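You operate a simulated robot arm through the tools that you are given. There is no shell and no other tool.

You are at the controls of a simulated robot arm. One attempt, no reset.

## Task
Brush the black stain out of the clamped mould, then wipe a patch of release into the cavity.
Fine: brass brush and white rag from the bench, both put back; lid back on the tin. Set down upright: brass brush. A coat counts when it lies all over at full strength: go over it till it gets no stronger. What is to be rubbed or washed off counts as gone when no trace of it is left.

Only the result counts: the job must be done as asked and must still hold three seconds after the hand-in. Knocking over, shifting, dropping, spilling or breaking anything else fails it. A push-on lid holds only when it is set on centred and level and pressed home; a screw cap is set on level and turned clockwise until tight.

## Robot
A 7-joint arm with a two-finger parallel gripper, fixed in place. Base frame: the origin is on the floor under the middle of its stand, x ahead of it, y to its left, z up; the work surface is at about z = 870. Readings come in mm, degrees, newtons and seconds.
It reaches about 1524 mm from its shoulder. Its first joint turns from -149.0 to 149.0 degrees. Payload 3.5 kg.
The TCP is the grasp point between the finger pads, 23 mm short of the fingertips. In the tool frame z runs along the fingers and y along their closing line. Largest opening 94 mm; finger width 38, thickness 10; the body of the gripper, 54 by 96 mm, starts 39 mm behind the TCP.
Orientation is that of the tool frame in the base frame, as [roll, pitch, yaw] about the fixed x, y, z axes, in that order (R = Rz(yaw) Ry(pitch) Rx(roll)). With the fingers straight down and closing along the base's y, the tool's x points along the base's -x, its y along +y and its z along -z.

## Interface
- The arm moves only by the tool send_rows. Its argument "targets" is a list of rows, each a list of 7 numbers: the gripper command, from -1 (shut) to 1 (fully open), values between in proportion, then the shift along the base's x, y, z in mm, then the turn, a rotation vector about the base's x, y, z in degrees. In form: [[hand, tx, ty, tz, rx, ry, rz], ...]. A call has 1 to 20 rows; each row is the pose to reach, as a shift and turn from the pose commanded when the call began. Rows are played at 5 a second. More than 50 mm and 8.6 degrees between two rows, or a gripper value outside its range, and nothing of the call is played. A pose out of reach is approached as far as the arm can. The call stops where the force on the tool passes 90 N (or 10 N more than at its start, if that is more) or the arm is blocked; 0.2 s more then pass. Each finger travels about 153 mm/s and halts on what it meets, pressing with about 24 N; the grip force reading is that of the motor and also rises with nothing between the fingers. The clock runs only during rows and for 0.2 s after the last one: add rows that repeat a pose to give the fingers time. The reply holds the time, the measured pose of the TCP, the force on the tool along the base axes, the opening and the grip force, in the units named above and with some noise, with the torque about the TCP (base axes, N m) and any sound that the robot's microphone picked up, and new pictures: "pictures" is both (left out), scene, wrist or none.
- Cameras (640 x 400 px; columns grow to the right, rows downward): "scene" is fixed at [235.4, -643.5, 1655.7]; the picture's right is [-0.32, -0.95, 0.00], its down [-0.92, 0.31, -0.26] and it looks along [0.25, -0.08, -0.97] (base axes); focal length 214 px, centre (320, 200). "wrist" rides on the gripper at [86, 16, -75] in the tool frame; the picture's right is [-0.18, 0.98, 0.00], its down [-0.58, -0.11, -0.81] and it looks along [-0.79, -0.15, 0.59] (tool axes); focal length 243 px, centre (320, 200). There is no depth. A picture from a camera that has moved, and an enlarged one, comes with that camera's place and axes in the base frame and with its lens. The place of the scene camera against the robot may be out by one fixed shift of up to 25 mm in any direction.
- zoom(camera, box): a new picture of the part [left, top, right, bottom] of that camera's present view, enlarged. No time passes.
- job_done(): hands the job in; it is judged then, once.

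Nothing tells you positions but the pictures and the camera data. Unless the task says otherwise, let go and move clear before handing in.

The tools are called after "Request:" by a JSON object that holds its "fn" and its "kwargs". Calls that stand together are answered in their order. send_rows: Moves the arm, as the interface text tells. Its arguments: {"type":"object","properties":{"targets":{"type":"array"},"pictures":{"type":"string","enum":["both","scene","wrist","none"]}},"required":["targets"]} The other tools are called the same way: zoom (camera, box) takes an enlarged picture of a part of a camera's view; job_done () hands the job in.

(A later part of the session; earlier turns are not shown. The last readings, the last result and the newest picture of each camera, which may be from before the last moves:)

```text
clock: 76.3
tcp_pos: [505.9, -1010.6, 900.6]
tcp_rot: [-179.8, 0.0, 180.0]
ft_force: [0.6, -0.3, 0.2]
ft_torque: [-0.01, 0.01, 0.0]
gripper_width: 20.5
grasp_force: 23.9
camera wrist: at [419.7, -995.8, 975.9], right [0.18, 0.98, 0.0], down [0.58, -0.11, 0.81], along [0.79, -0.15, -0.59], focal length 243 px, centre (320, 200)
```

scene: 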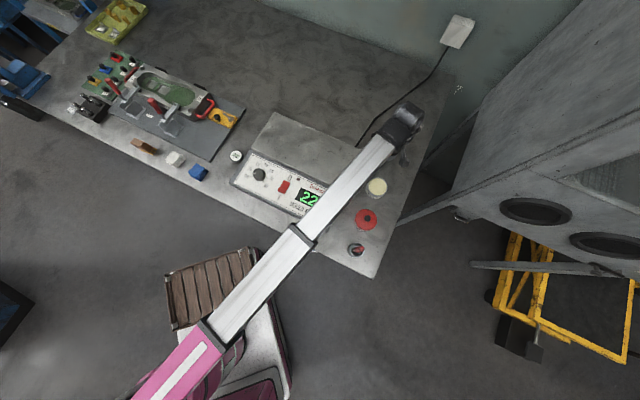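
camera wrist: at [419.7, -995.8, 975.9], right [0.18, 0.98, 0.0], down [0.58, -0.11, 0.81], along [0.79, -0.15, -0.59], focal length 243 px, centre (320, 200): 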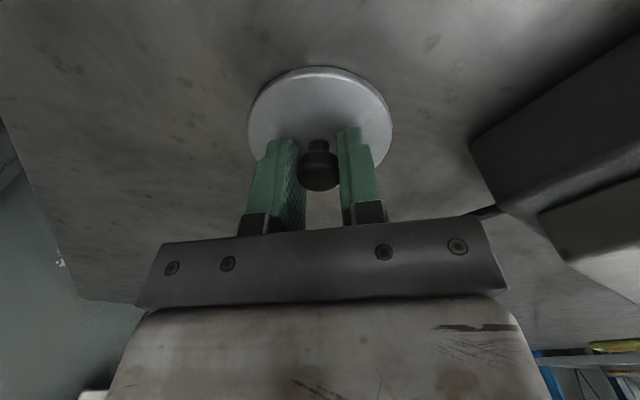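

Request:
{"fn": "send_rows", "kwargs": {"targets": [[-1, 0, 0, -0.7, 0, 0, 0], [-1, 0, 0, -1.4, 0, 0, 0], [-1, 0, 0, -1.4, 0, 0, 0]], "pictures": "none"}}

Request:
{"fn": "send_rows", "kwargs": {"targets": [[-1, 0, 0, -0.7, 0, 0, 0], [-1, 0, 0, -1.4, 0, 0, 0], [-1, 0, 0, -1.4, 0, 0, 0]], "pictures": "none"}}

```text
clock: 77.1
tcp_pos: [504.8, -1010.6, 901.8]
tcp_rot: [-179.8, 0.0, 180.0]
ft_force: [1.3, -0.7, 0.5]
ft_torque: [0.04, -0.03, -0.04]
gripper_width: 20.4
grasp_force: 24.4
```

```text
clock: 77.9
tcp_pos: [504.4, -1009.6, 899.6]
tcp_rot: [-179.9, 0.1, -180.0]
ft_force: [0.6, -1.6, 4.2]
ft_torque: [0.01, -0.01, 0.0]
gripper_width: 20.5
grasp_force: 23.6
```

Lid is down on the bench (light contact). Releasing and rising straight up.

Request:
{"fn": "send_rows", "kwargs": {"targets": [[-0.4, 0, 0, 0, 0, 0, 0], [-0.1, 0, 0, 0, 0, 0, 0], [0, 0, 0, 0, 0, 0, 0], [0, 0, 0, 20, 0, 0, 0], [0, 0, 0, 50, 0, 0, 0], [0, 0, 0, 90, 0, 0, 0], [0, 0, 0, 130, 0, 0, 0], [0, 0, 0, 170, 0, 0, 0], [0, 0, 0, 170, 0, 0, 0]], "pictures": "both"}}

Request:
{"fn": "zoom", "kwargs": {"camera": "wrist", "box": [240, 0, 400, 120]}}

Request:
{"fn": "zoom", "kwargs": {"camera": "scene", "box": [340, 140, 440, 210]}}

```text
clock: 79.9
tcp_pos: [507.2, -1012.2, 1071.5]
tcp_rot: [-180.0, -0.1, -179.9]
ft_force: [0.0, -0.6, -0.2]
ft_torque: [-0.01, 0.02, 0.01]
gripper_width: 47.1
grasp_force: 0.1
camera wrist: at [421.2, -997.7, 1146.3], right [0.18, 0.98, 0.0], down [0.58, -0.11, 0.81], along [0.79, -0.15, -0.59], focal length 243 px, centre (320, 200)
```

scene: 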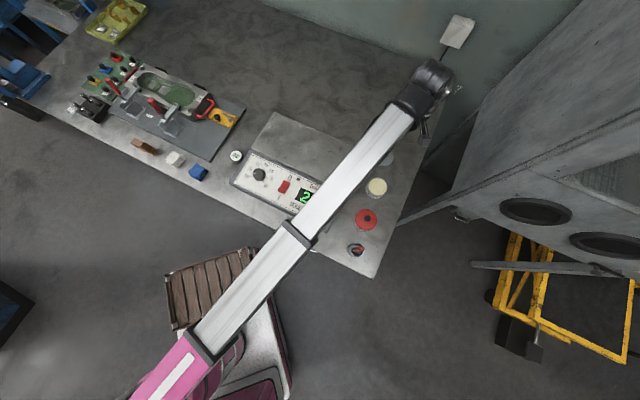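
wrist: 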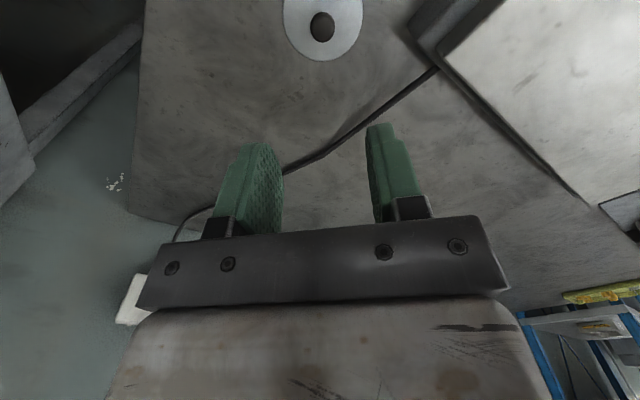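

```text
3.33 times, centred on (320, 60) of wrist
camera zoom: at [421.2, -997.7, 1146.3], right [0.18, 0.98, 0.0], down [0.58, -0.11, 0.81], along [0.79, -0.15, -0.59], focal length 809 px, centre (320, 667)
```

zoom: 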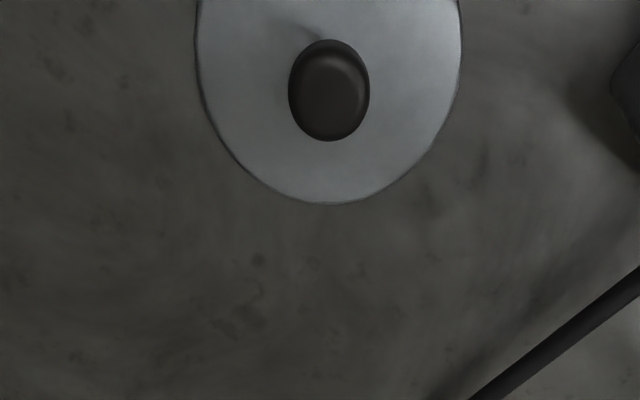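

```text
5.71 times, centred on (390, 175) of scene
camera zoom: at [235.4, -643.5, 1655.7], right [-0.32, -0.95, 0.0], down [-0.92, 0.31, -0.26], along [0.25, -0.08, -0.97], focal length 1226 px, centre (-80, 343)
```

zoom: 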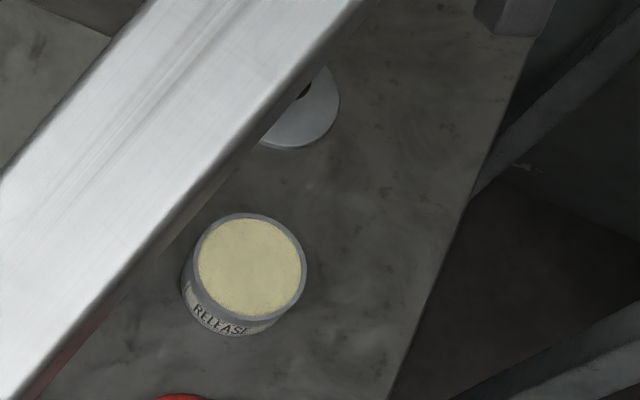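

The lid lies flat behind the open tin. Now I'll swing back to the white rag (about (747, -236)), turning the tool to square up with it.

Request:
{"fn": "send_rows", "kwargs": {"targets": [[0.3, 14, 45.6, 0, 0, 0, 2.4], [0.5, 28, 91, 0, 0, 0, 4.8], [0.7, 42, 137, 0, 0, 0, 7.2], [0.8, 56, 182, -3, 0, 0, 9.6], [0.8, 70, 228, -6, 0, 0, 12], [0.8, 84, 274, -9, 0, 0, 14.4], [0.8, 98, 319, -12, 0, 0, 16.8], [0.8, 112, 365, -15, 0, 0, 19.2], [0.8, 127, 410, -18, 0, 0, 21.6], [0.8, 141, 456, -21, 0, 0, 24], [0.8, 155, 502, -24, 0, 0, 26.4], [0.8, 169, 547, -27, 0, 0, 28.8], [0.8, 183, 593, -30, 0, 0, 31.2], [0.8, 197, 638, -33, 0, 0, 33.6], [0.8, 211, 684, -36, 0, 0, 36], [0.8, 225, 730, -40, 0, 0, 38.4], [0.8, 239, 774, -50, 0, 0, 41], [0.8, 239, 774, -60, 0, 0, 42], [0.8, 239, 774, -60, 0, 0, 42]], "pictures": "both"}}

Request:
{"fn": "zoom", "kwargs": {"camera": "wrist", "box": [220, 0, 420, 130]}}

```text
clock: 83.9
tcp_pos: [745.4, -237.8, 1008.2]
tcp_rot: [-179.9, 0.1, -138.0]
ft_force: [0.3, 0.0, -0.2]
ft_torque: [-0.02, -0.01, -0.02]
gripper_width: 84.6
grasp_force: 0.1
camera wrist: at [671.7, -284.8, 1083.8], right [-0.52, 0.85, 0.0], down [0.5, 0.31, 0.81], along [0.69, 0.42, -0.59], focal length 243 px, centre (320, 200)
```

scene: 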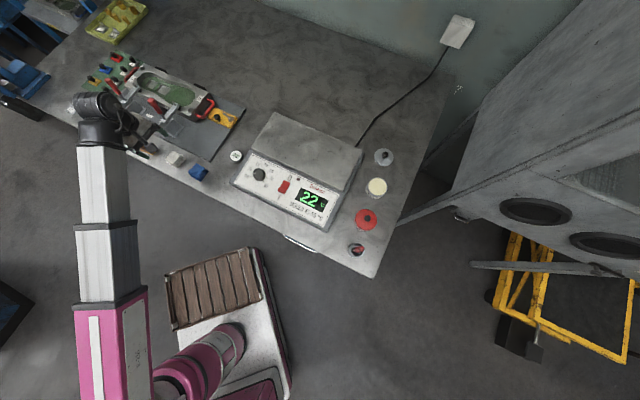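
wrist: 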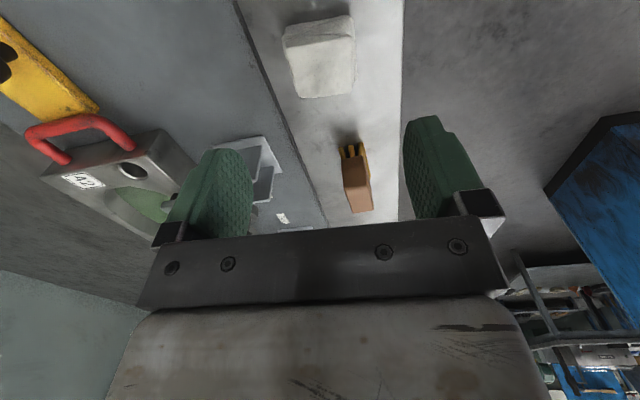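

```text
3.08 times, centred on (320, 65) of wrist
camera zoom: at [671.7, -284.8, 1083.8], right [-0.52, 0.85, 0.0], down [0.5, 0.31, 0.81], along [0.69, 0.42, -0.59], focal length 746 px, centre (320, 615)
```

zoom: 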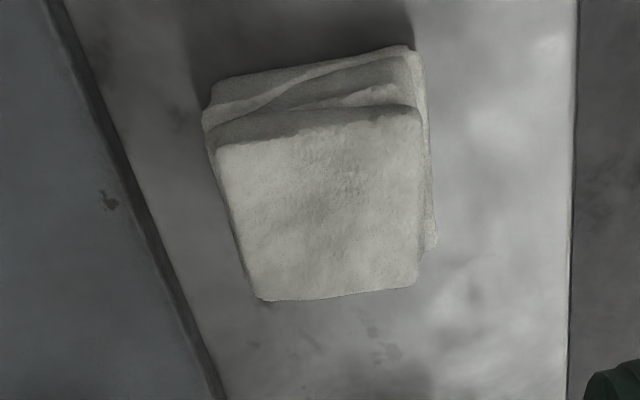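

The rag is square to the hand, about 44 mm wide and ~27 mm high. I'll narrow to ~66 mm and go down around its upper half.

Request:
{"fn": "send_rows", "kwargs": {"targets": [[0.4, 0, 0, -20, 0, 0, -1], [0.4, 0, 0, -50, 0, 0, -1.5], [0.4, 0, 0, -80, 0, 0, -1.5], [0.4, 0, 0, -97, 0, 0, -1.5], [0.4, 0, 0, -103, 0, 0, -1.5], [0.4, 0, 0, -103, 0, 0, -1.5]], "pictures": "wrist"}}

Request:
{"fn": "zoom", "kwargs": {"camera": "wrist", "box": [200, 40, 440, 230]}}

```text
clock: 85.3
tcp_pos: [746.0, -235.5, 905.2]
tcp_rot: [-179.9, 0.0, -139.5]
ft_force: [-0.2, 1.0, 0.3]
ft_torque: [-0.02, 0.02, -0.05]
gripper_width: 65.7
grasp_force: 0.0
camera wrist: at [669.4, -280.3, 979.6], right [-0.5, 0.87, 0.0], down [0.51, 0.3, 0.81], along [0.7, 0.4, -0.59], focal length 243 px, centre (320, 200)
```

wrist: 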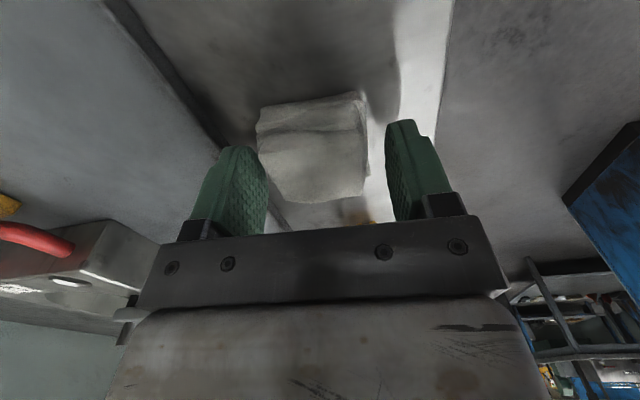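

```text
2.11 times, centred on (320, 135) of wrist
camera zoom: at [669.4, -280.3, 979.6], right [-0.5, 0.87, 0.0], down [0.51, 0.3, 0.81], along [0.7, 0.4, -0.59], focal length 511 px, centre (320, 337)
```

zoom: 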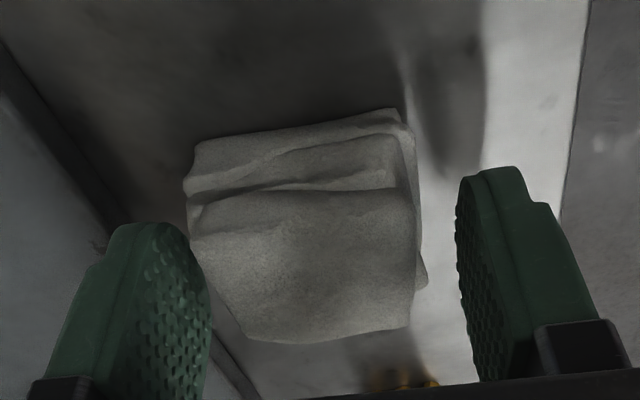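

Request:
{"fn": "send_rows", "kwargs": {"targets": [[0.1, 1, 0, 0, 0, 0, 0], [-0.2, 1, 0, 0, 0, 0, 0], [-0.5, 1, 0, 0, 0, 0, 0], [-0.8, 1, 0, 0, 0, 0, 0], [-1, 1, 0, 0, 0, 0, 0], [-1, 1, 0, 0, 0, 0, 0], [-1, 1, 0, 0, 0, 0, 0]], "pictures": "wrist"}}

Request:
{"fn": "zoom", "kwargs": {"camera": "wrist", "box": [200, 40, 440, 230]}}

```text
clock: 86.9
tcp_pos: [745.7, -235.6, 905.5]
tcp_rot: [-180.0, -0.1, -139.5]
ft_force: [0.0, 0.7, 0.3]
ft_torque: [0.01, 0.0, -0.01]
gripper_width: 49.4
grasp_force: 23.9
camera wrist: at [669.5, -280.4, 980.1], right [-0.5, 0.87, 0.0], down [0.51, 0.3, 0.81], along [0.7, 0.4, -0.59], focal length 243 px, centre (320, 200)
```

wrist: 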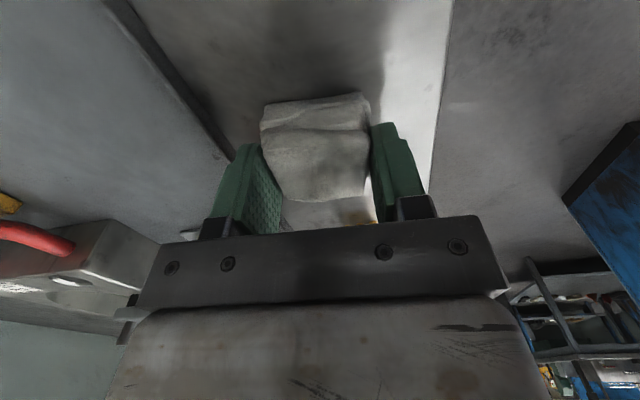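

```text
2.11 times, centred on (320, 135) of wrist
camera zoom: at [669.5, -280.4, 980.1], right [-0.5, 0.87, 0.0], down [0.51, 0.3, 0.81], along [0.7, 0.4, -0.59], focal length 511 px, centre (320, 337)
```

zoom: 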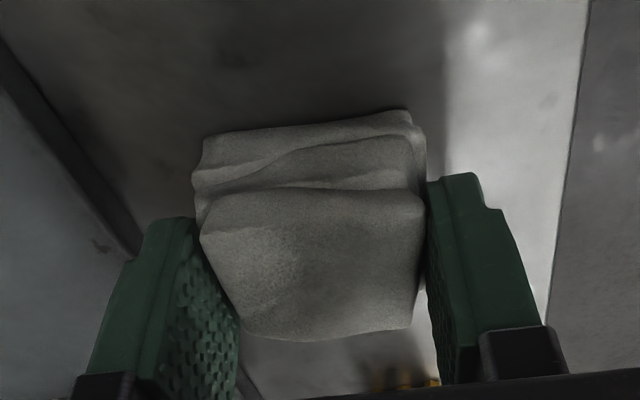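

The rag is held at 49 mm, well centred. I'll lift it and carry it to above the open release tin.

Request:
{"fn": "send_rows", "kwargs": {"targets": [[-1, 0, 0, 15, 0, 0, 0], [-1, 0, 0, 50, 0, 0, 0], [-1, 0, 0, 95, 0, 0, 0], [-1, -12, -22, 135, 0, 0, 0], [-1, -33, -64, 140, 0, 0, -2], [-1, -54, -106, 140, 0, 0, -5], [-1, -75, -147, 140, 0, 0, -8], [-1, -96, -188, 140, 0, 0, -11], [-1, -118, -229, 140, 0, 0, -14], [-1, -139, -270, 140, 0, 0, -17], [-1, -160, -311, 140, 0, 0, -20], [-1, -181, -352, 140, 0, 0, -23], [-1, -202, -394, 140, 0, 0, -26], [-1, -224, -435, 140, 0, 0, -29], [-1, -245, -476, 140, 0, 0, -32], [-1, -266, -517, 140, 0, 0, -35], [-1, -287, -558, 140, 0, 0, -38], [-1, -308, -599, 140, 0, 0, -40.5], [-1, -331, -643, 140, 0, 0, -40.5], [-1, -355, -690, 130, 0, 0, -40.5]], "pictures": "wrist"}}

```text
refused: row 20 steps farther than a row can; nothing moved
```

Request:
{"fn": "send_rows", "kwargs": {"targets": [[-1, 0, 0, 15, 0, 0, 0], [-1, 0, 0, 50, 0, 0, 0], [-1, 0, 0, 95, 0, 0, 0], [-1, -12, -22, 130, 0, 0, 0], [-1, -33, -64, 140, 0, 0, -2], [-1, -54, -106, 140, 0, 0, -5], [-1, -75, -147, 140, 0, 0, -8], [-1, -96, -188, 140, 0, 0, -11], [-1, -118, -229, 140, 0, 0, -14], [-1, -139, -270, 140, 0, 0, -17], [-1, -160, -311, 140, 0, 0, -20], [-1, -181, -352, 140, 0, 0, -23], [-1, -202, -394, 140, 0, 0, -26], [-1, -224, -435, 140, 0, 0, -29], [-1, -245, -476, 140, 0, 0, -32], [-1, -266, -517, 140, 0, 0, -35], [-1, -287, -558, 140, 0, 0, -38], [-1, -308, -599, 140, 0, 0, -40.5], [-1, -330, -641, 140, 0, 0, -40.5], [-1, -340, -660, 135, 0, 0, -40.5]], "pictures": "wrist"}}

```text
clock: 91.1
tcp_pos: [404.7, -898.3, 1041.0]
tcp_rot: [-179.9, 0.0, 180.0]
ft_force: [0.4, -0.5, 0.1]
ft_torque: [0.03, 0.01, -0.01]
gripper_width: 49.2
grasp_force: 24.0
camera wrist: at [318.1, -882.1, 1115.9], right [0.18, 0.98, 0.0], down [0.58, -0.11, 0.81], along [0.79, -0.15, -0.59], focal length 243 px, centre (320, 200)
```

wrist: 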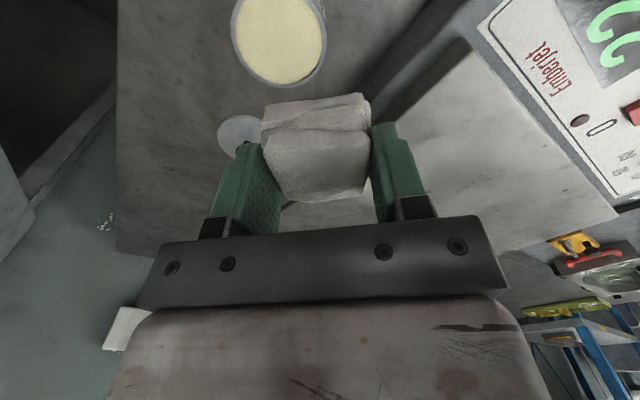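

Request:
{"fn": "zoom", "kwargs": {"camera": "wrist", "box": [200, 0, 360, 100]}}

```text
4.00 times, centred on (280, 50) of wrist
camera zoom: at [318.1, -882.1, 1115.9], right [0.18, 0.98, 0.0], down [0.58, -0.11, 0.81], along [0.79, -0.15, -0.59], focal length 970 px, centre (480, 800)
```

zoom: 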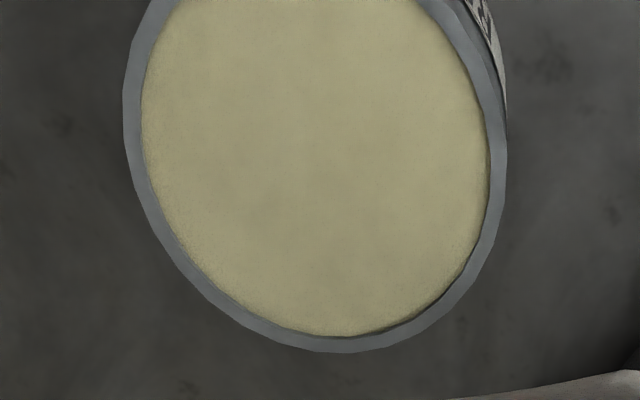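

The wax sits nearly flush with the tin rim. I'll centre over the tin and lower to just above it.

Request:
{"fn": "send_rows", "kwargs": {"targets": [[-1, -7, -15, 0, 0, 0, 0], [-1, -13.4, -28.7, 0, 0, 0, 0], [-1, -13.4, -28.7, -30, 0, 0, 0], [-1, -13.4, -28.7, -65, 0, 0, 0], [-1, -13.4, -28.7, -82, 0, 0, 0], [-1, -13.4, -28.7, -82, 0, 0, 0]], "pictures": "both"}}

Request:
{"fn": "zoom", "kwargs": {"camera": "wrist", "box": [200, 20, 440, 200]}}

```text
clock: 92.5
tcp_pos: [390.2, -925.2, 956.4]
tcp_rot: [-179.9, 0.0, -180.0]
ft_force: [0.0, 0.2, -0.6]
ft_torque: [0.03, 0.02, -0.02]
gripper_width: 49.5
grasp_force: 24.4
camera wrist: at [305.2, -909.2, 1031.0], right [0.18, 0.98, 0.0], down [0.58, -0.11, 0.81], along [0.79, -0.15, -0.59], focal length 243 px, centre (320, 200)
```

scene: 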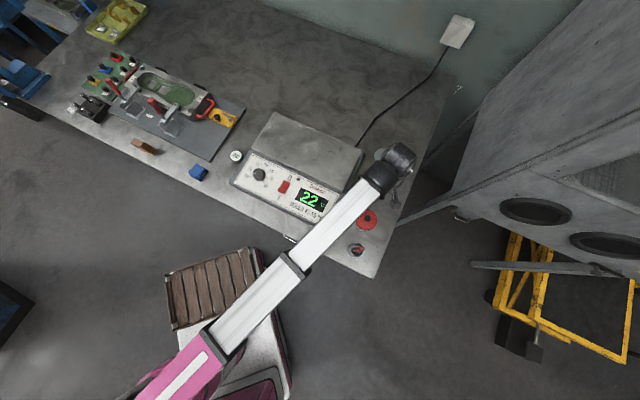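
wrist: 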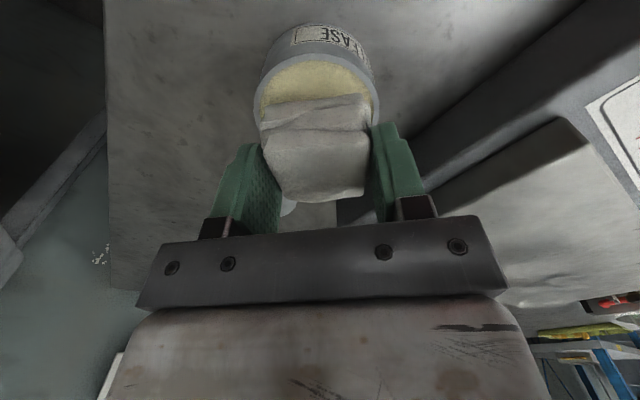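

```text
2.22 times, centred on (320, 110) of wrist
camera zoom: at [305.2, -909.2, 1031.0], right [0.18, 0.98, 0.0], down [0.58, -0.11, 0.81], along [0.79, -0.15, -0.59], focal length 539 px, centre (320, 400)
```

zoom: 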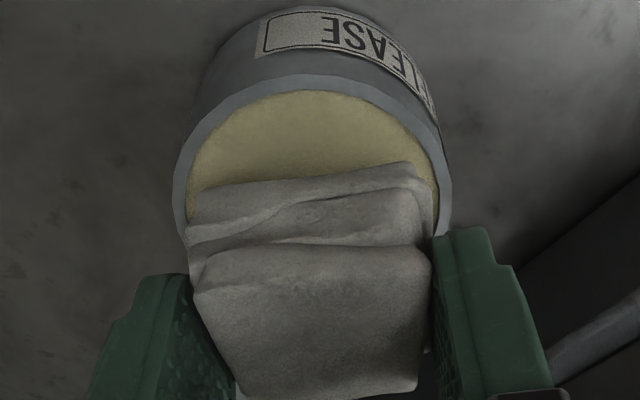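

Request:
{"fn": "send_rows", "kwargs": {"targets": [[-1, 0, 0, -3, 0, 0, 0], [-1, 0, 0, -6, 0, 0, 0], [-1, 0, 0, -6, 0, 0, 0]], "pictures": "none"}}

Request:
{"fn": "send_rows", "kwargs": {"targets": [[-1, 0, 0, -1, 0, 0, 0], [-1, 0, 0, -2, 0, 0, 0], [-1, 0, 0, -2, 0, 0, 0]], "pictures": "wrist"}}

```text
clock: 93.3
tcp_pos: [390.9, -926.0, 952.8]
tcp_rot: [-179.9, -0.1, -179.9]
ft_force: [0.0, 0.6, 0.0]
ft_torque: [0.01, -0.01, -0.03]
gripper_width: 49.4
grasp_force: 24.1
```

```text
clock: 94.1
tcp_pos: [391.0, -925.3, 950.3]
tcp_rot: [-180.0, 0.0, -180.0]
ft_force: [0.3, -0.1, -0.4]
ft_torque: [-0.01, 0.01, 0.03]
gripper_width: 49.4
grasp_force: 24.1
camera wrist: at [305.8, -909.8, 1025.6], right [0.18, 0.98, 0.0], down [0.58, -0.11, 0.81], along [0.79, -0.15, -0.59], focal length 243 px, centre (320, 200)
```

wrist: 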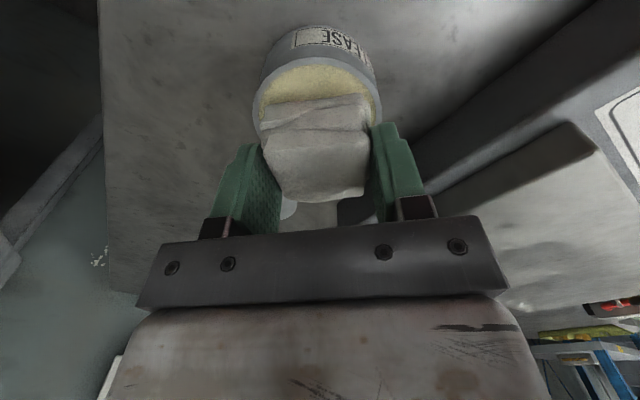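

Request:
{"fn": "send_rows", "kwargs": {"targets": [[-1, 0, 0, -1, 0, 0, 0], [-1, 0, 0, -2, 0, 0, 0], [-1, 0, 0, -2, 0, 0, 0]], "pictures": "none"}}

Request:
{"fn": "send_rows", "kwargs": {"targets": [[-1, 0, 0, -1, 0, 0, 0], [-1, 0, 0, -1.5, 0, 0, 0], [-1, 0, 0, -1.5, 0, 0, 0]], "pictures": "none"}}

```text
clock: 94.9
tcp_pos: [392.2, -925.7, 947.0]
tcp_rot: [-179.9, -0.1, -180.0]
ft_force: [-0.4, 0.0, -0.4]
ft_torque: [0.03, -0.02, 0.0]
gripper_width: 49.4
grasp_force: 23.8
```

```text
clock: 95.7
tcp_pos: [392.8, -925.1, 947.0]
tcp_rot: [-179.9, 0.0, 180.0]
ft_force: [-0.6, 0.9, -0.7]
ft_torque: [-0.02, 0.0, 0.02]
gripper_width: 49.2
grasp_force: 24.3
```

Request:
{"fn": "send_rows", "kwargs": {"targets": [[-1, 0, 0, -1, 0, 0, 0], [-1, 0, 0, -1.5, 0, 0, 0], [-1, 0, 0, -1.5, 0, 0, 0]], "pictures": "none"}}

Request:
{"fn": "send_rows", "kwargs": {"targets": [[-1, 0, 0, -1, 0, 0, 0], [-1, 0, 0, -1.5, 0, 0, 0], [-1, 0, 0, -1.5, 0, 0, 0]], "pictures": "wrist"}}

```text
clock: 96.5
tcp_pos: [391.7, -925.7, 946.4]
tcp_rot: [-179.9, 0.0, -179.9]
ft_force: [0.3, 0.3, -0.5]
ft_torque: [0.04, 0.0, -0.03]
gripper_width: 49.3
grasp_force: 24.5
```

```text
clock: 97.3
tcp_pos: [391.4, -925.7, 943.9]
tcp_rot: [-179.9, 0.0, 179.9]
ft_force: [0.1, -2.6, 7.5]
ft_torque: [-0.02, -0.08, -0.06]
gripper_width: 49.3
grasp_force: 24.2
camera wrist: at [306.0, -910.0, 1019.0], right [0.18, 0.98, 0.0], down [0.58, -0.11, 0.81], along [0.79, -0.15, -0.59], focal length 243 px, centre (320, 200)
```

wrist: 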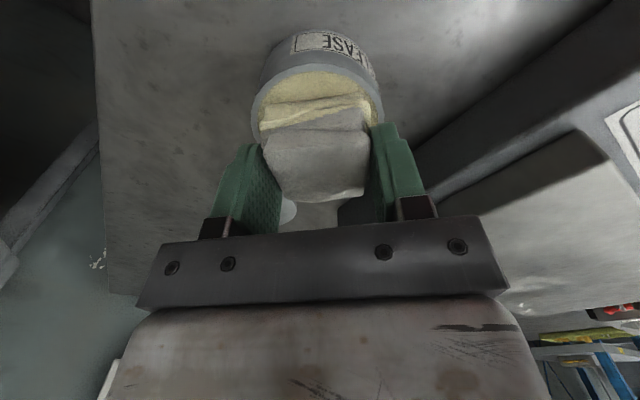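

Request:
{"fn": "zoom", "kwargs": {"camera": "wrist", "box": [220, 20, 420, 170]}}

```text
2.67 times, centred on (320, 95) of wrist
camera zoom: at [306.0, -910.0, 1019.0], right [0.18, 0.98, 0.0], down [0.58, -0.11, 0.81], along [0.79, -0.15, -0.59], focal length 647 px, centre (320, 480)
```

zoom: 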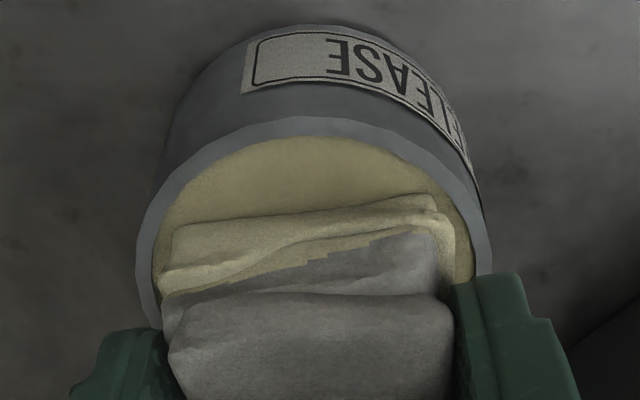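

The rag's lower face is now loaded with wax. I'll lift it straight out and carry it along the bench to above the mould.

Request:
{"fn": "send_rows", "kwargs": {"targets": [[-1, 0, 0, 0, 0, 0, 0], [-1, 0, 0, 8, 0, 0, 0], [-1, 0, 0, 25, 0, 0, 0], [-1, 0, 0, 60, 0, 0, 0], [-1, 0, 0, 100, 0, 0, 0], [-1, 20, 20, 135, 0, 0, 0], [-1, 53, 53, 145, 0, 0, -0.1], [-1, 86, 86, 148, 0, 0, 2.5], [-1, 119, 119, 148, 0, 0, 5], [-1, 152, 152, 148, 0, 0, 7.5], [-1, 185, 185, 148, 0, 0, 10], [-1, 218, 218, 148, 0, 0, 12.5], [-1, 251, 251, 148, 0, 0, 15], [-1, 284, 284, 148, 0, 0, 17.5], [-1, 317, 317, 148, 0, 0, 20], [-1, 350, 350, 148, 0, 0, 23], [-1, 383, 383, 148, 0, 0, 26], [-1, 416, 416, 148, 0, 0, 29], [-1, 449, 449, 148, 0, 0, 32], [-1, 480, 480, 148, 0, 0, 35]], "pictures": "both"}}

```text
clock: 101.5
tcp_pos: [869.1, -447.6, 1089.4]
tcp_rot: [-179.9, -0.1, -145.1]
ft_force: [0.2, -1.3, -0.3]
ft_torque: [-0.04, -0.01, -0.02]
gripper_width: 49.1
grasp_force: 23.8
camera wrist: at [789.3, -484.1, 1164.6], right [-0.41, 0.91, 0.0], down [0.54, 0.24, 0.81], along [0.74, 0.33, -0.59], focal length 243 px, centre (320, 200)
```

scene: 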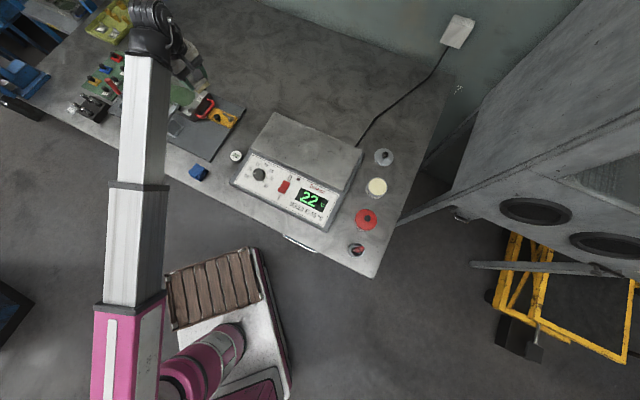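
wrist: 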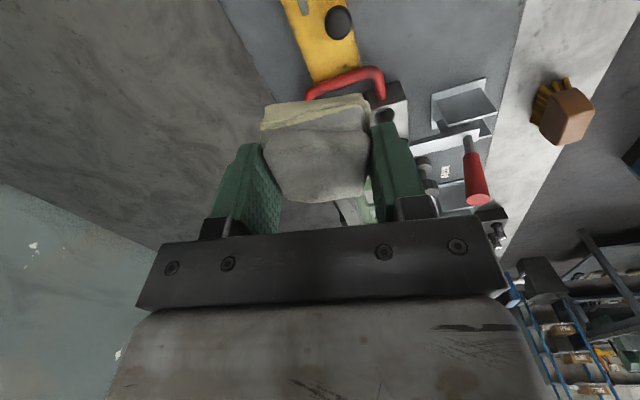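

Request:
{"fn": "send_rows", "kwargs": {"targets": [[-1, 34, 34, 5, 0, 0, 2.5], [-1, 68, 68, 5, 0, 0, 5], [-1, 102, 102, 5, 0, 0, 7.5], [-1, 135.8, 136.2, 5, 0, 0, 10], [-1, 135.8, 136.2, -35, 0, 0, 10], [-1, 135.8, 136.2, -80, 0, 0, 10], [-1, 135.8, 136.2, -120, 0, 0, 10], [-1, 135.8, 136.2, -137, 0, 0, 10], [-1, 135.8, 136.2, -137, 0, 0, 10]], "pictures": "both"}}

Request:
{"fn": "zoom", "kwargs": {"camera": "wrist", "box": [160, 0, 480, 220]}}

Request:
{"fn": "zoom", "kwargs": {"camera": "scene", "box": [120, 50, 240, 140]}}

```text
clock: 103.5
tcp_pos: [1008.1, -307.2, 953.6]
tcp_rot: [-179.9, 0.1, -135.0]
ft_force: [0.4, 0.7, -0.2]
ft_torque: [-0.01, 0.01, 0.0]
gripper_width: 49.5
grasp_force: 23.9
camera wrist: at [937.0, -358.5, 1028.7], right [-0.56, 0.83, 0.0], down [0.49, 0.33, 0.81], along [0.67, 0.45, -0.59], focal length 243 px, centre (320, 200)
```

scene: 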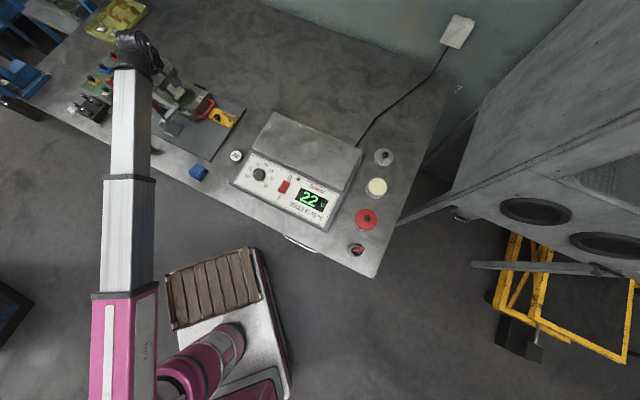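
wrist: 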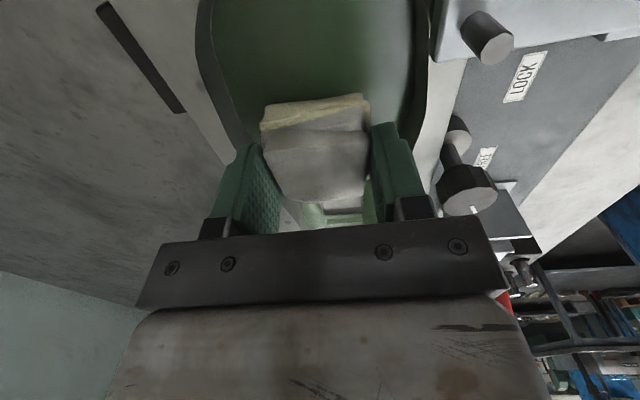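

```text
1.82 times, centred on (320, 110) of wrist
camera zoom: at [937.0, -358.5, 1028.7], right [-0.56, 0.83, 0.0], down [0.49, 0.33, 0.81], along [0.67, 0.45, -0.59], focal length 441 px, centre (320, 364)
```

zoom: 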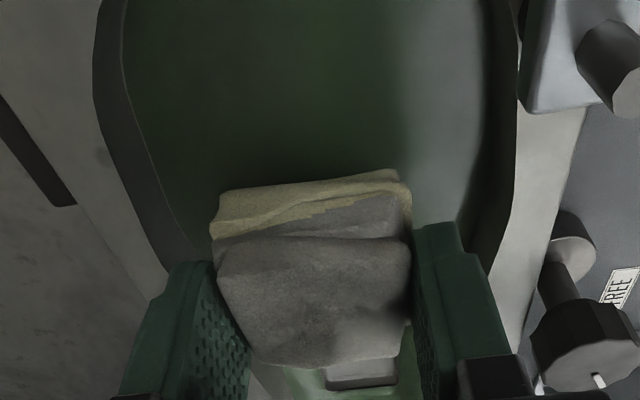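

```text
4.44 times, centred on (180, 95) of scene
camera zoom: at [235.4, -643.5, 1655.7], right [-0.32, -0.95, 0.0], down [-0.92, 0.31, -0.26], along [0.25, -0.08, -0.97], focal length 953 px, centre (942, 667)
```

zoom: 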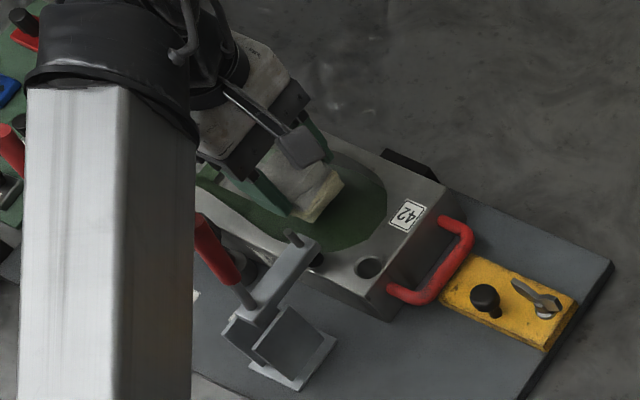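

Request:
{"fn": "send_rows", "kwargs": {"targets": [[-1, -4, -3, -5, 0, 0, 0], [-1, -4, -3, -10, 0, 0, 0], [-1, -4, -3, -12, 0, 0, 0], [-1, -4, -3, -12, 0, 0, 0]], "pictures": "none"}}

Request:
{"fn": "send_rows", "kwargs": {"targets": [[-1, 0, 0, -1, 0, 0, 0], [-1, 0, 0, -2, 0, 0, 0], [-1, 0, 0, -2, 0, 0, 0]], "pictures": "none"}}

```text
clock: 104.5
tcp_pos: [1004.4, -311.8, 944.1]
tcp_rot: [-179.9, 0.0, -135.0]
ft_force: [-0.6, 0.3, 0.2]
ft_torque: [-0.04, -0.05, -0.02]
gripper_width: 49.2
grasp_force: 23.5
```

```text
clock: 105.3
tcp_pos: [1005.6, -313.2, 942.2]
tcp_rot: [-180.0, 0.0, -135.0]
ft_force: [-0.9, 0.6, -0.3]
ft_torque: [0.04, 0.01, 0.01]
gripper_width: 49.3
grasp_force: 24.6
```

Request:
{"fn": "send_rows", "kwargs": {"targets": [[-1, 0, 0, -1, 0, 0, 0], [-1, 0, 0, -2, 0, 0, 0], [-1, 0, 0, -2, 0, 0, 0]], "pictures": "none"}}

Request:
{"fn": "send_rows", "kwargs": {"targets": [[-1, 0, 0, -1, 0, 0, 0], [-1, 0, 0, -1.5, 0, 0, 0], [-1, 0, 0, -1.5, 0, 0, 0]], "pictures": "none"}}

```text
clock: 106.1
tcp_pos: [1004.7, -312.9, 939.9]
tcp_rot: [-179.9, 0.0, -135.0]
ft_force: [-0.2, 0.7, -0.4]
ft_torque: [0.0, 0.03, -0.02]
gripper_width: 49.3
grasp_force: 23.9
```

```text
clock: 106.9
tcp_pos: [1003.8, -312.8, 938.9]
tcp_rot: [-180.0, 0.0, -135.0]
ft_force: [-0.1, -0.2, -0.6]
ft_torque: [0.02, 0.01, -0.01]
gripper_width: 49.3
grasp_force: 23.7
```

Request:
{"fn": "send_rows", "kwargs": {"targets": [[-1, 0, 0, -1, 0, 0, 0], [-1, 0, 0, -1.5, 0, 0, 0], [-1, 0, 0, -1.5, 0, 0, 0]], "pictures": "none"}}

Request:
{"fn": "send_rows", "kwargs": {"targets": [[-1, 0, 0, -1, 0, 0, 0], [-1, 0, 0, -1.5, 0, 0, 0], [-1, 0, 0, -1.5, 0, 0, 0]], "pictures": "wrist"}}

```text
clock: 107.7
tcp_pos: [1004.6, -312.1, 935.6]
tcp_rot: [-179.8, 0.1, -134.9]
ft_force: [3.3, 0.2, 17.9]
ft_torque: [0.11, 0.19, -0.01]
gripper_width: 49.2
grasp_force: 23.9
```

```text
clock: 108.5
tcp_pos: [1003.4, -312.3, 937.4]
tcp_rot: [-179.8, 0.1, -135.1]
ft_force: [2.8, -3.2, 32.3]
ft_torque: [-0.04, 0.04, 0.0]
gripper_width: 49.1
grasp_force: 23.6
camera wrist: at [932.0, -362.9, 1011.8], right [-0.56, 0.83, 0.0], down [0.49, 0.34, 0.81], along [0.67, 0.45, -0.59], focal length 243 px, centre (320, 200)
```

wrist: 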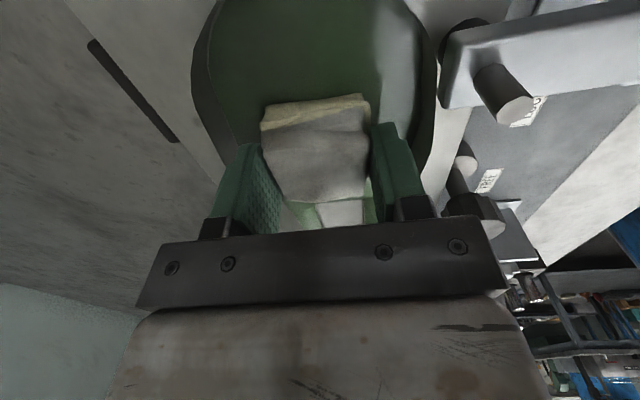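

The rag is on the floor of the cavity; pressure is a bit high at 32 N, so I'll ease up about 1.5 mm and wipe a patch over the former stain area.

Request:
{"fn": "send_rows", "kwargs": {"targets": [[-1, 5.7, 5.7, 1.5, 0, 0, 0], [-1, 12, 10.6, 1.5, 0, 0, 0], [-1, 7.1, 1.4, 1.5, 0, 0, 0], [-1, 0, -5.7, 1.5, 0, 0, 0], [-1, -7.1, -12.7, 1.5, 0, 0, 0], [-1, -7.1, -18.4, 1.5, 0, 0, 0], [-1, 1.4, -12.7, 1.5, 0, 0, 0], [-1, 8.5, -5.7, 1.5, 0, 0, 0], [-1, 14.8, 2.1, 1.5, 0, 0, 0], [-1, 14.1, 8.5, 1.5, 0, 0, 0], [-1, 4.2, 4.2, 1.5, 0, 0, 0], [-1, -4.9, -0.7, 1.5, 0, 0, 0], [-1, -12.7, -7.1, 1.5, 0, 0, 0], [-1, -19.1, -6.4, 1.5, 0, 0, 0], [-1, -12.7, -1.4, 1.5, 0, 0, 0], [-1, -3.5, 3.5, 1.5, 0, 0, 0], [-1, 2.1, 6.4, 1.5, 0, 0, 0], [-1, 10.6, 9.2, 1.5, 0, 0, 0], [-1, 5.7, 2.8, 1.5, 0, 0, 0], [-1, 0, 0, 1.5, 0, 0, 0]], "pictures": "wrist"}}

Request:
{"fn": "zoom", "kwargs": {"camera": "wrist", "box": [160, 0, 480, 220]}}

Request:
{"fn": "zoom", "kwargs": {"camera": "scene", "box": [140, 60, 220, 120]}}

```text
clock: 112.7
tcp_pos: [1003.8, -310.4, 936.9]
tcp_rot: [-179.9, -0.1, -135.0]
ft_force: [1.3, 1.5, 3.4]
ft_torque: [0.04, -0.06, 0.01]
gripper_width: 49.3
grasp_force: 23.7
camera wrist: at [932.5, -361.4, 1011.7], right [-0.56, 0.83, 0.0], down [0.49, 0.33, 0.81], along [0.67, 0.45, -0.59], focal length 243 px, centre (320, 200)
```

wrist: 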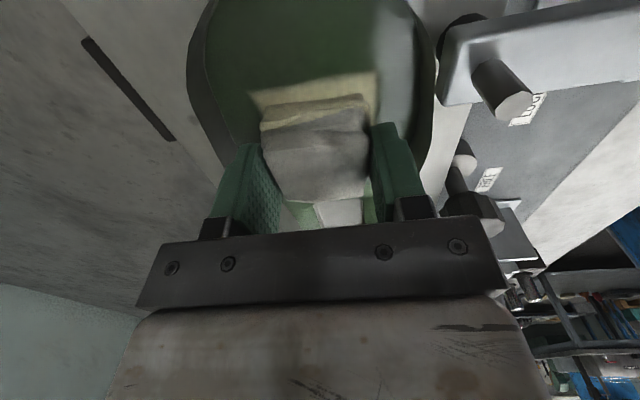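

```text
1.82 times, centred on (320, 110) of wrist
camera zoom: at [932.5, -361.4, 1011.7], right [-0.56, 0.83, 0.0], down [0.49, 0.33, 0.81], along [0.67, 0.45, -0.59], focal length 441 px, centre (320, 364)
```

zoom: 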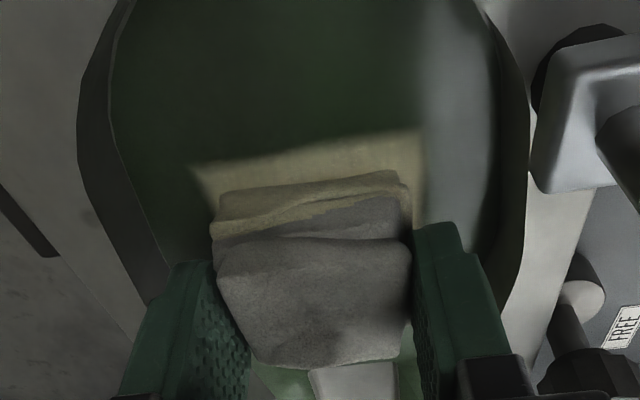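

```text
6.67 times, centred on (180, 90) of scene
camera zoom: at [235.4, -643.5, 1655.7], right [-0.32, -0.95, 0.0], down [-0.92, 0.31, -0.26], along [0.25, -0.08, -0.97], focal length 1430 px, centre (1253, 933)
```

zoom: 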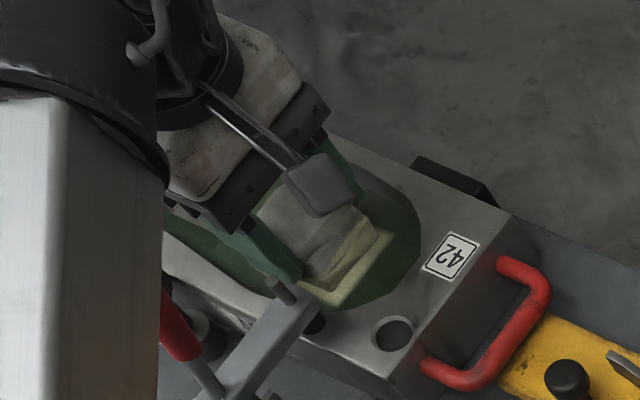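

A pale release patch is appearing where the rag passes. I'll press slightly more and go over the same patch several more times.

Request:
{"fn": "send_rows", "kwargs": {"targets": [[-1, 5.7, 5.7, -0.8, 0, 0, 0], [-1, 12, 10.6, -0.8, 0, 0, 0], [-1, 7.1, 1.4, -0.8, 0, 0, 0], [-1, 0, -5.7, -0.8, 0, 0, 0], [-1, -7.1, -12.7, -0.8, 0, 0, 0], [-1, -7.1, -18.4, -0.8, 0, 0, 0], [-1, 1.4, -12.7, -0.8, 0, 0, 0], [-1, 8.5, -5.7, -0.8, 0, 0, 0], [-1, 14.8, 2.1, -0.8, 0, 0, 0], [-1, 14.1, 8.5, -0.8, 0, 0, 0], [-1, 4.2, 4.2, -1, 0, 0, 0], [-1, -4.9, -0.7, -1, 0, 0, 0], [-1, -12.7, -7.1, -1, 0, 0, 0], [-1, -19.1, -6.4, -1, 0, 0, 0], [-1, -12.7, -1.4, -1, 0, 0, 0], [-1, -3.5, 3.5, -1, 0, 0, 0], [-1, 2.1, 6.4, -1, 0, 0, 0], [-1, 10.6, 9.2, -1, 0, 0, 0], [-1, 5.7, 2.8, -1, 0, 0, 0], [-1, 0, 0, -1, 0, 0, 0]], "pictures": "none"}}

Request:
{"fn": "send_rows", "kwargs": {"targets": [[-1, 7.1, 1.4, -0.3, 0, 0, 0], [-1, 14.8, 2.1, -0.3, 0, 0, 0], [-1, 7.1, -5.7, -0.3, 0, 0, 0], [-1, 0, -12.7, -0.3, 0, 0, 0], [-1, -7.1, -18.4, -0.3, 0, 0, 0], [-1, -12.7, -12.7, -0.3, 0, 0, 0], [-1, -4.2, -4.2, -0.3, 0, 0, 0], [-1, 4.2, 4.2, -0.3, 0, 0, 0], [-1, 12, 10.6, -0.3, 0, 0, 0], [-1, 4.2, 4.2, -0.5, 0, 0, 0], [-1, -4.9, -0.7, -0.5, 0, 0, 0], [-1, -12.7, -7.1, -0.5, 0, 0, 0], [-1, -19.1, -6.4, -0.5, 0, 0, 0], [-1, -12.7, -1.4, -0.5, 0, 0, 0], [-1, -3.5, 3.5, -0.5, 0, 0, 0], [-1, 2.1, 6.4, -0.5, 0, 0, 0], [-1, 10.6, 9.2, -0.5, 0, 0, 0], [-1, 14.1, 8.5, -0.5, 0, 0, 0], [-1, 5.7, 2.8, -0.5, 0, 0, 0], [-1, 0, 0, -0.5, 0, 0, 0]], "pictures": "wrist"}}

```text
clock: 116.9
tcp_pos: [1005.1, -311.1, 936.4]
tcp_rot: [-179.8, 0.1, -135.0]
ft_force: [5.3, 2.9, 10.0]
ft_torque: [0.1, 0.01, -0.05]
gripper_width: 49.2
grasp_force: 24.7
```

```text
clock: 121.1
tcp_pos: [1004.0, -312.0, 935.7]
tcp_rot: [-179.8, 0.0, -134.9]
ft_force: [-0.5, 0.8, 0.1]
ft_torque: [-0.01, 0.01, -0.02]
gripper_width: 49.3
grasp_force: 24.2
camera wrist: at [931.1, -363.3, 1010.5], right [-0.56, 0.83, 0.0], down [0.49, 0.33, 0.81], along [0.67, 0.46, -0.59], focal length 243 px, centre (320, 200)
```

wrist: 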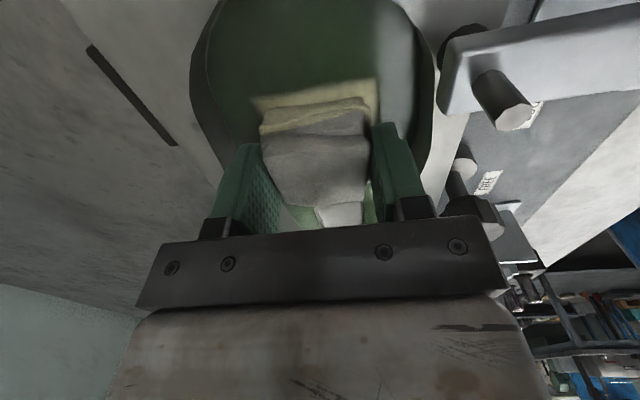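

Request:
{"fn": "send_rows", "kwargs": {"targets": [[-1, 0, 0, 30, 0, 0, 0], [-1, -7, -7, 75, 0, 0, 0], [-1, -21, -21, 120, 0, 0, 0], [-1, -35, -35, 150, 0, 0, 0], [-1, -35, -35, 150, 0, 0, 0]], "pictures": "both"}}

Request:
{"fn": "zoom", "kwargs": {"camera": "wrist", "box": [230, 0, 410, 120]}}

Request:
{"fn": "zoom", "kwargs": {"camera": "scene", "box": [140, 70, 210, 120]}}

```text
clock: 122.3
tcp_pos: [969.3, -347.1, 1085.4]
tcp_rot: [-179.9, 0.1, -135.0]
ft_force: [0.3, 0.6, -0.5]
ft_torque: [0.0, -0.01, 0.01]
gripper_width: 49.1
grasp_force: 24.0
camera wrist: at [896.9, -397.7, 1160.2], right [-0.56, 0.83, 0.0], down [0.49, 0.33, 0.81], along [0.67, 0.46, -0.59], focal length 243 px, centre (320, 200)
```

scene: 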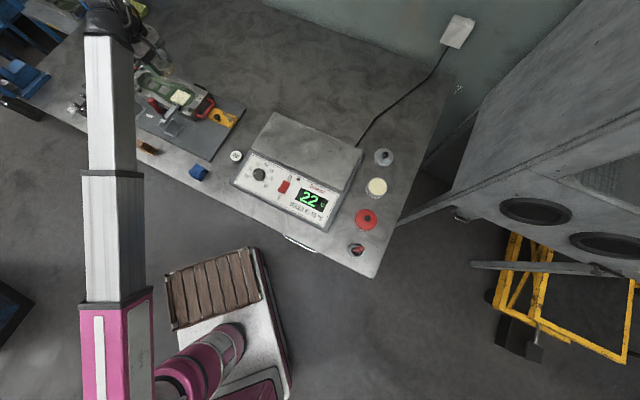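
wrist: 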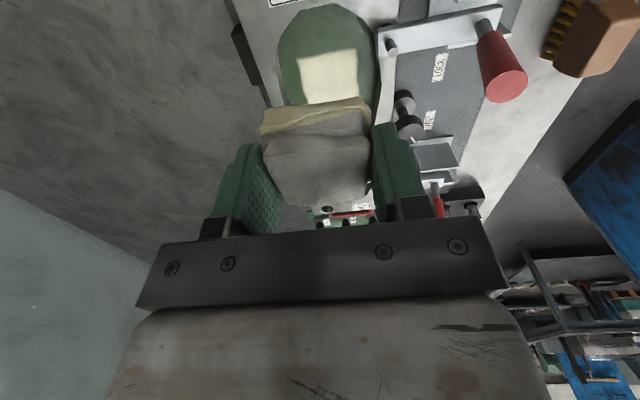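

```text
3.33 times, centred on (320, 60) of wrist
camera zoom: at [896.9, -397.7, 1160.2], right [-0.56, 0.83, 0.0], down [0.49, 0.33, 0.81], along [0.67, 0.46, -0.59], focal length 809 px, centre (320, 667)
```

zoom: 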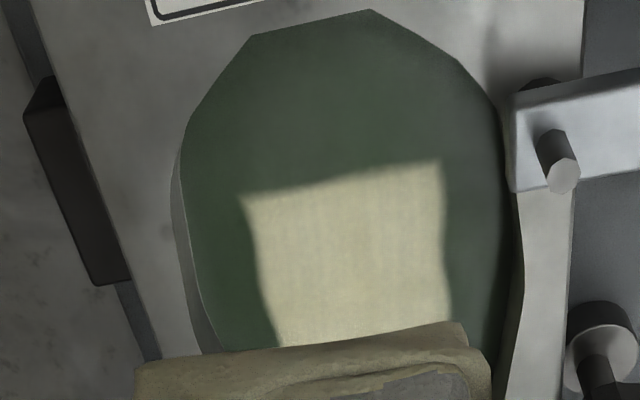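

```text
8.00 times, centred on (175, 95) of scene
camera zoom: at [235.4, -643.5, 1655.7], right [-0.32, -0.95, 0.0], down [-0.92, 0.31, -0.26], along [0.25, -0.08, -0.97], focal length 1716 px, centre (1480, 1040)
```

zoom: 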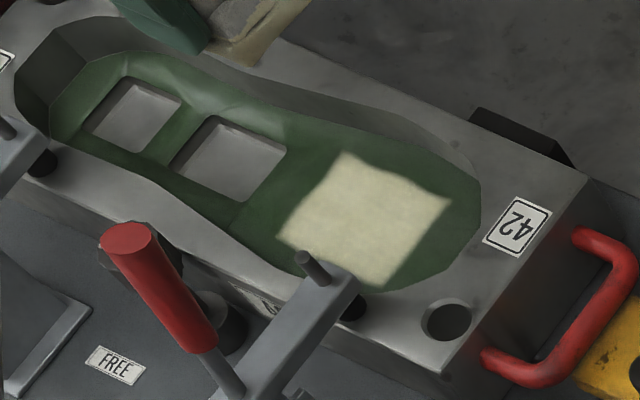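

The release lies as a distinct cream patch exactly over the former stain area (about 60 x 67 mm). I'll go down again with firmer contact and work its far edge and corners so it's at full strength everywhere.

Request:
{"fn": "send_rows", "kwargs": {"targets": [[-1, 15, 15, -30, 0, 0, 0], [-1, 35, 35, -70, 0, 0, 0], [-1, 35, 35, -110, 0, 0, 0], [-1, 35, 35, -140, 0, 0, 0], [-1, 35, 35, -149, 0, 0, 0], [-1, 35, 35, -151.5, 0, 0, 0], [-1, 35, 35, -151.5, 0, 0, 0]], "pictures": "none"}}

```text
clock: 123.9
tcp_pos: [1003.7, -311.4, 934.9]
tcp_rot: [-180.0, 0.1, -135.0]
ft_force: [0.2, 5.0, 12.9]
ft_torque: [0.15, 0.12, 0.01]
gripper_width: 49.4
grasp_force: 24.1
```

Request:
{"fn": "send_rows", "kwargs": {"targets": [[-1, 5.7, 8.5, 0, 0, 0, 0], [-1, 11.3, 14.1, 0, 0, 0, 0], [-1, 15.6, 18.4, 0, 0, 0, 0], [-1, 19.1, 14.8, 0, 0, 0, 0], [-1, 22.6, 11.3, 0, 0, 0, 0], [-1, 18.4, 4.2, -0.2, 0, 0, 0], [-1, 11.3, -2.8, -0.2, 0, 0, 0], [-1, 4.2, -9.9, -0.2, 0, 0, 0], [-1, -3.5, -16.3, -0.2, 0, 0, 0], [-1, -7.1, -12.7, -0.4, 0, 0, 0], [-1, 0, -5.7, -0.4, 0, 0, 0], [-1, 7.1, 1.4, -0.4, 0, 0, 0], [-1, 14.1, 8.5, -0.4, 0, 0, 0], [-1, 10.6, 12, -0.6, 0, 0, 0], [-1, 2.1, 6.4, -0.6, 0, 0, 0], [-1, -5.7, 0, -0.6, 0, 0, 0], [-1, -14.1, -5.7, -0.6, 0, 0, 0], [-1, -9.9, -9.9, -0.8, 0, 0, 0], [-1, -2.8, -2.8, -0.8, 0, 0, 0], [-1, 4.2, 4.2, -0.8, 0, 0, 0]], "pictures": "none"}}

```text
clock: 128.1
tcp_pos: [1006.2, -308.2, 933.5]
tcp_rot: [-179.9, 0.0, -135.2]
ft_force: [-0.3, 0.2, -0.3]
ft_torque: [0.02, -0.03, 0.02]
gripper_width: 49.2
grasp_force: 24.2
```

Request:
{"fn": "send_rows", "kwargs": {"targets": [[-1, 0, 0, -1, 0, 0, 0], [-1, 0, 0, -2, 0, 0, 0], [-1, 0, 0, -2, 0, 0, 0]], "pictures": "none"}}

Request:
{"fn": "send_rows", "kwargs": {"targets": [[-1, -7, -7, 0, 0, 0, 0], [-1, -14, -14, 0, 0, 0, 0], [-1, -14, -14, 0, 0, 0, 0]], "pictures": "none"}}

Request:
{"fn": "send_rows", "kwargs": {"targets": [[-1, 7, 7, 0, 0, 0, 0], [-1, 14, 14, 0, 0, 0, 0], [-1, 14, 14, 0, 0, 0, 0]], "pictures": "none"}}

Request:
{"fn": "send_rows", "kwargs": {"targets": [[-1, 7, 7, 0, 0, 0, 0], [-1, 12, 12, 0, 0, 0, 0], [-1, 12, 12, 0, 0, 0, 0]], "pictures": "wrist"}}

```text
clock: 128.9
tcp_pos: [1007.4, -308.4, 932.4]
tcp_rot: [-179.9, 0.1, -135.0]
ft_force: [-2.1, 0.3, 16.9]
ft_torque: [0.37, -0.09, 0.04]
gripper_width: 49.4
grasp_force: 23.4
```

```text
clock: 129.7
tcp_pos: [994.6, -321.1, 932.0]
tcp_rot: [-179.8, 0.1, -135.0]
ft_force: [11.5, 10.2, 32.0]
ft_torque: [0.12, -0.12, 0.0]
gripper_width: 49.6
grasp_force: 24.2
```

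```text
clock: 130.5
tcp_pos: [1006.9, -307.9, 931.5]
tcp_rot: [-179.8, 0.0, -135.1]
ft_force: [-7.5, -8.5, 25.5]
ft_torque: [-0.26, 0.31, 0.03]
gripper_width: 49.2
grasp_force: 23.7
```

```text
clock: 131.3
tcp_pos: [1020.8, -295.9, 931.5]
tcp_rot: [-179.9, 0.1, -135.0]
ft_force: [-1.5, -0.5, 5.2]
ft_torque: [-0.14, 0.09, -0.03]
gripper_width: 49.2
grasp_force: 23.9
camera wrist: at [948.3, -346.2, 1006.3], right [-0.57, 0.82, 0.0], down [0.49, 0.33, 0.81], along [0.67, 0.46, -0.59], focal length 243 px, centre (320, 200)
```

wrist: 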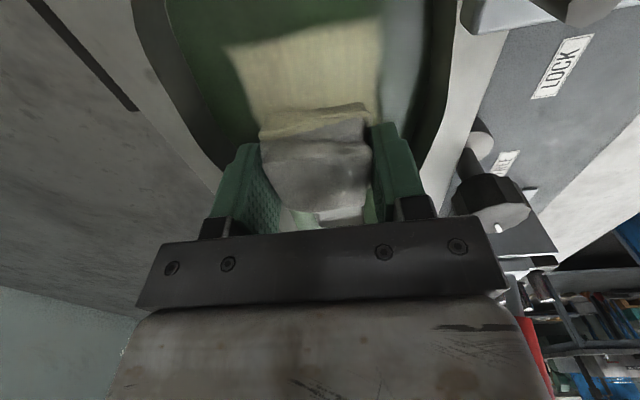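

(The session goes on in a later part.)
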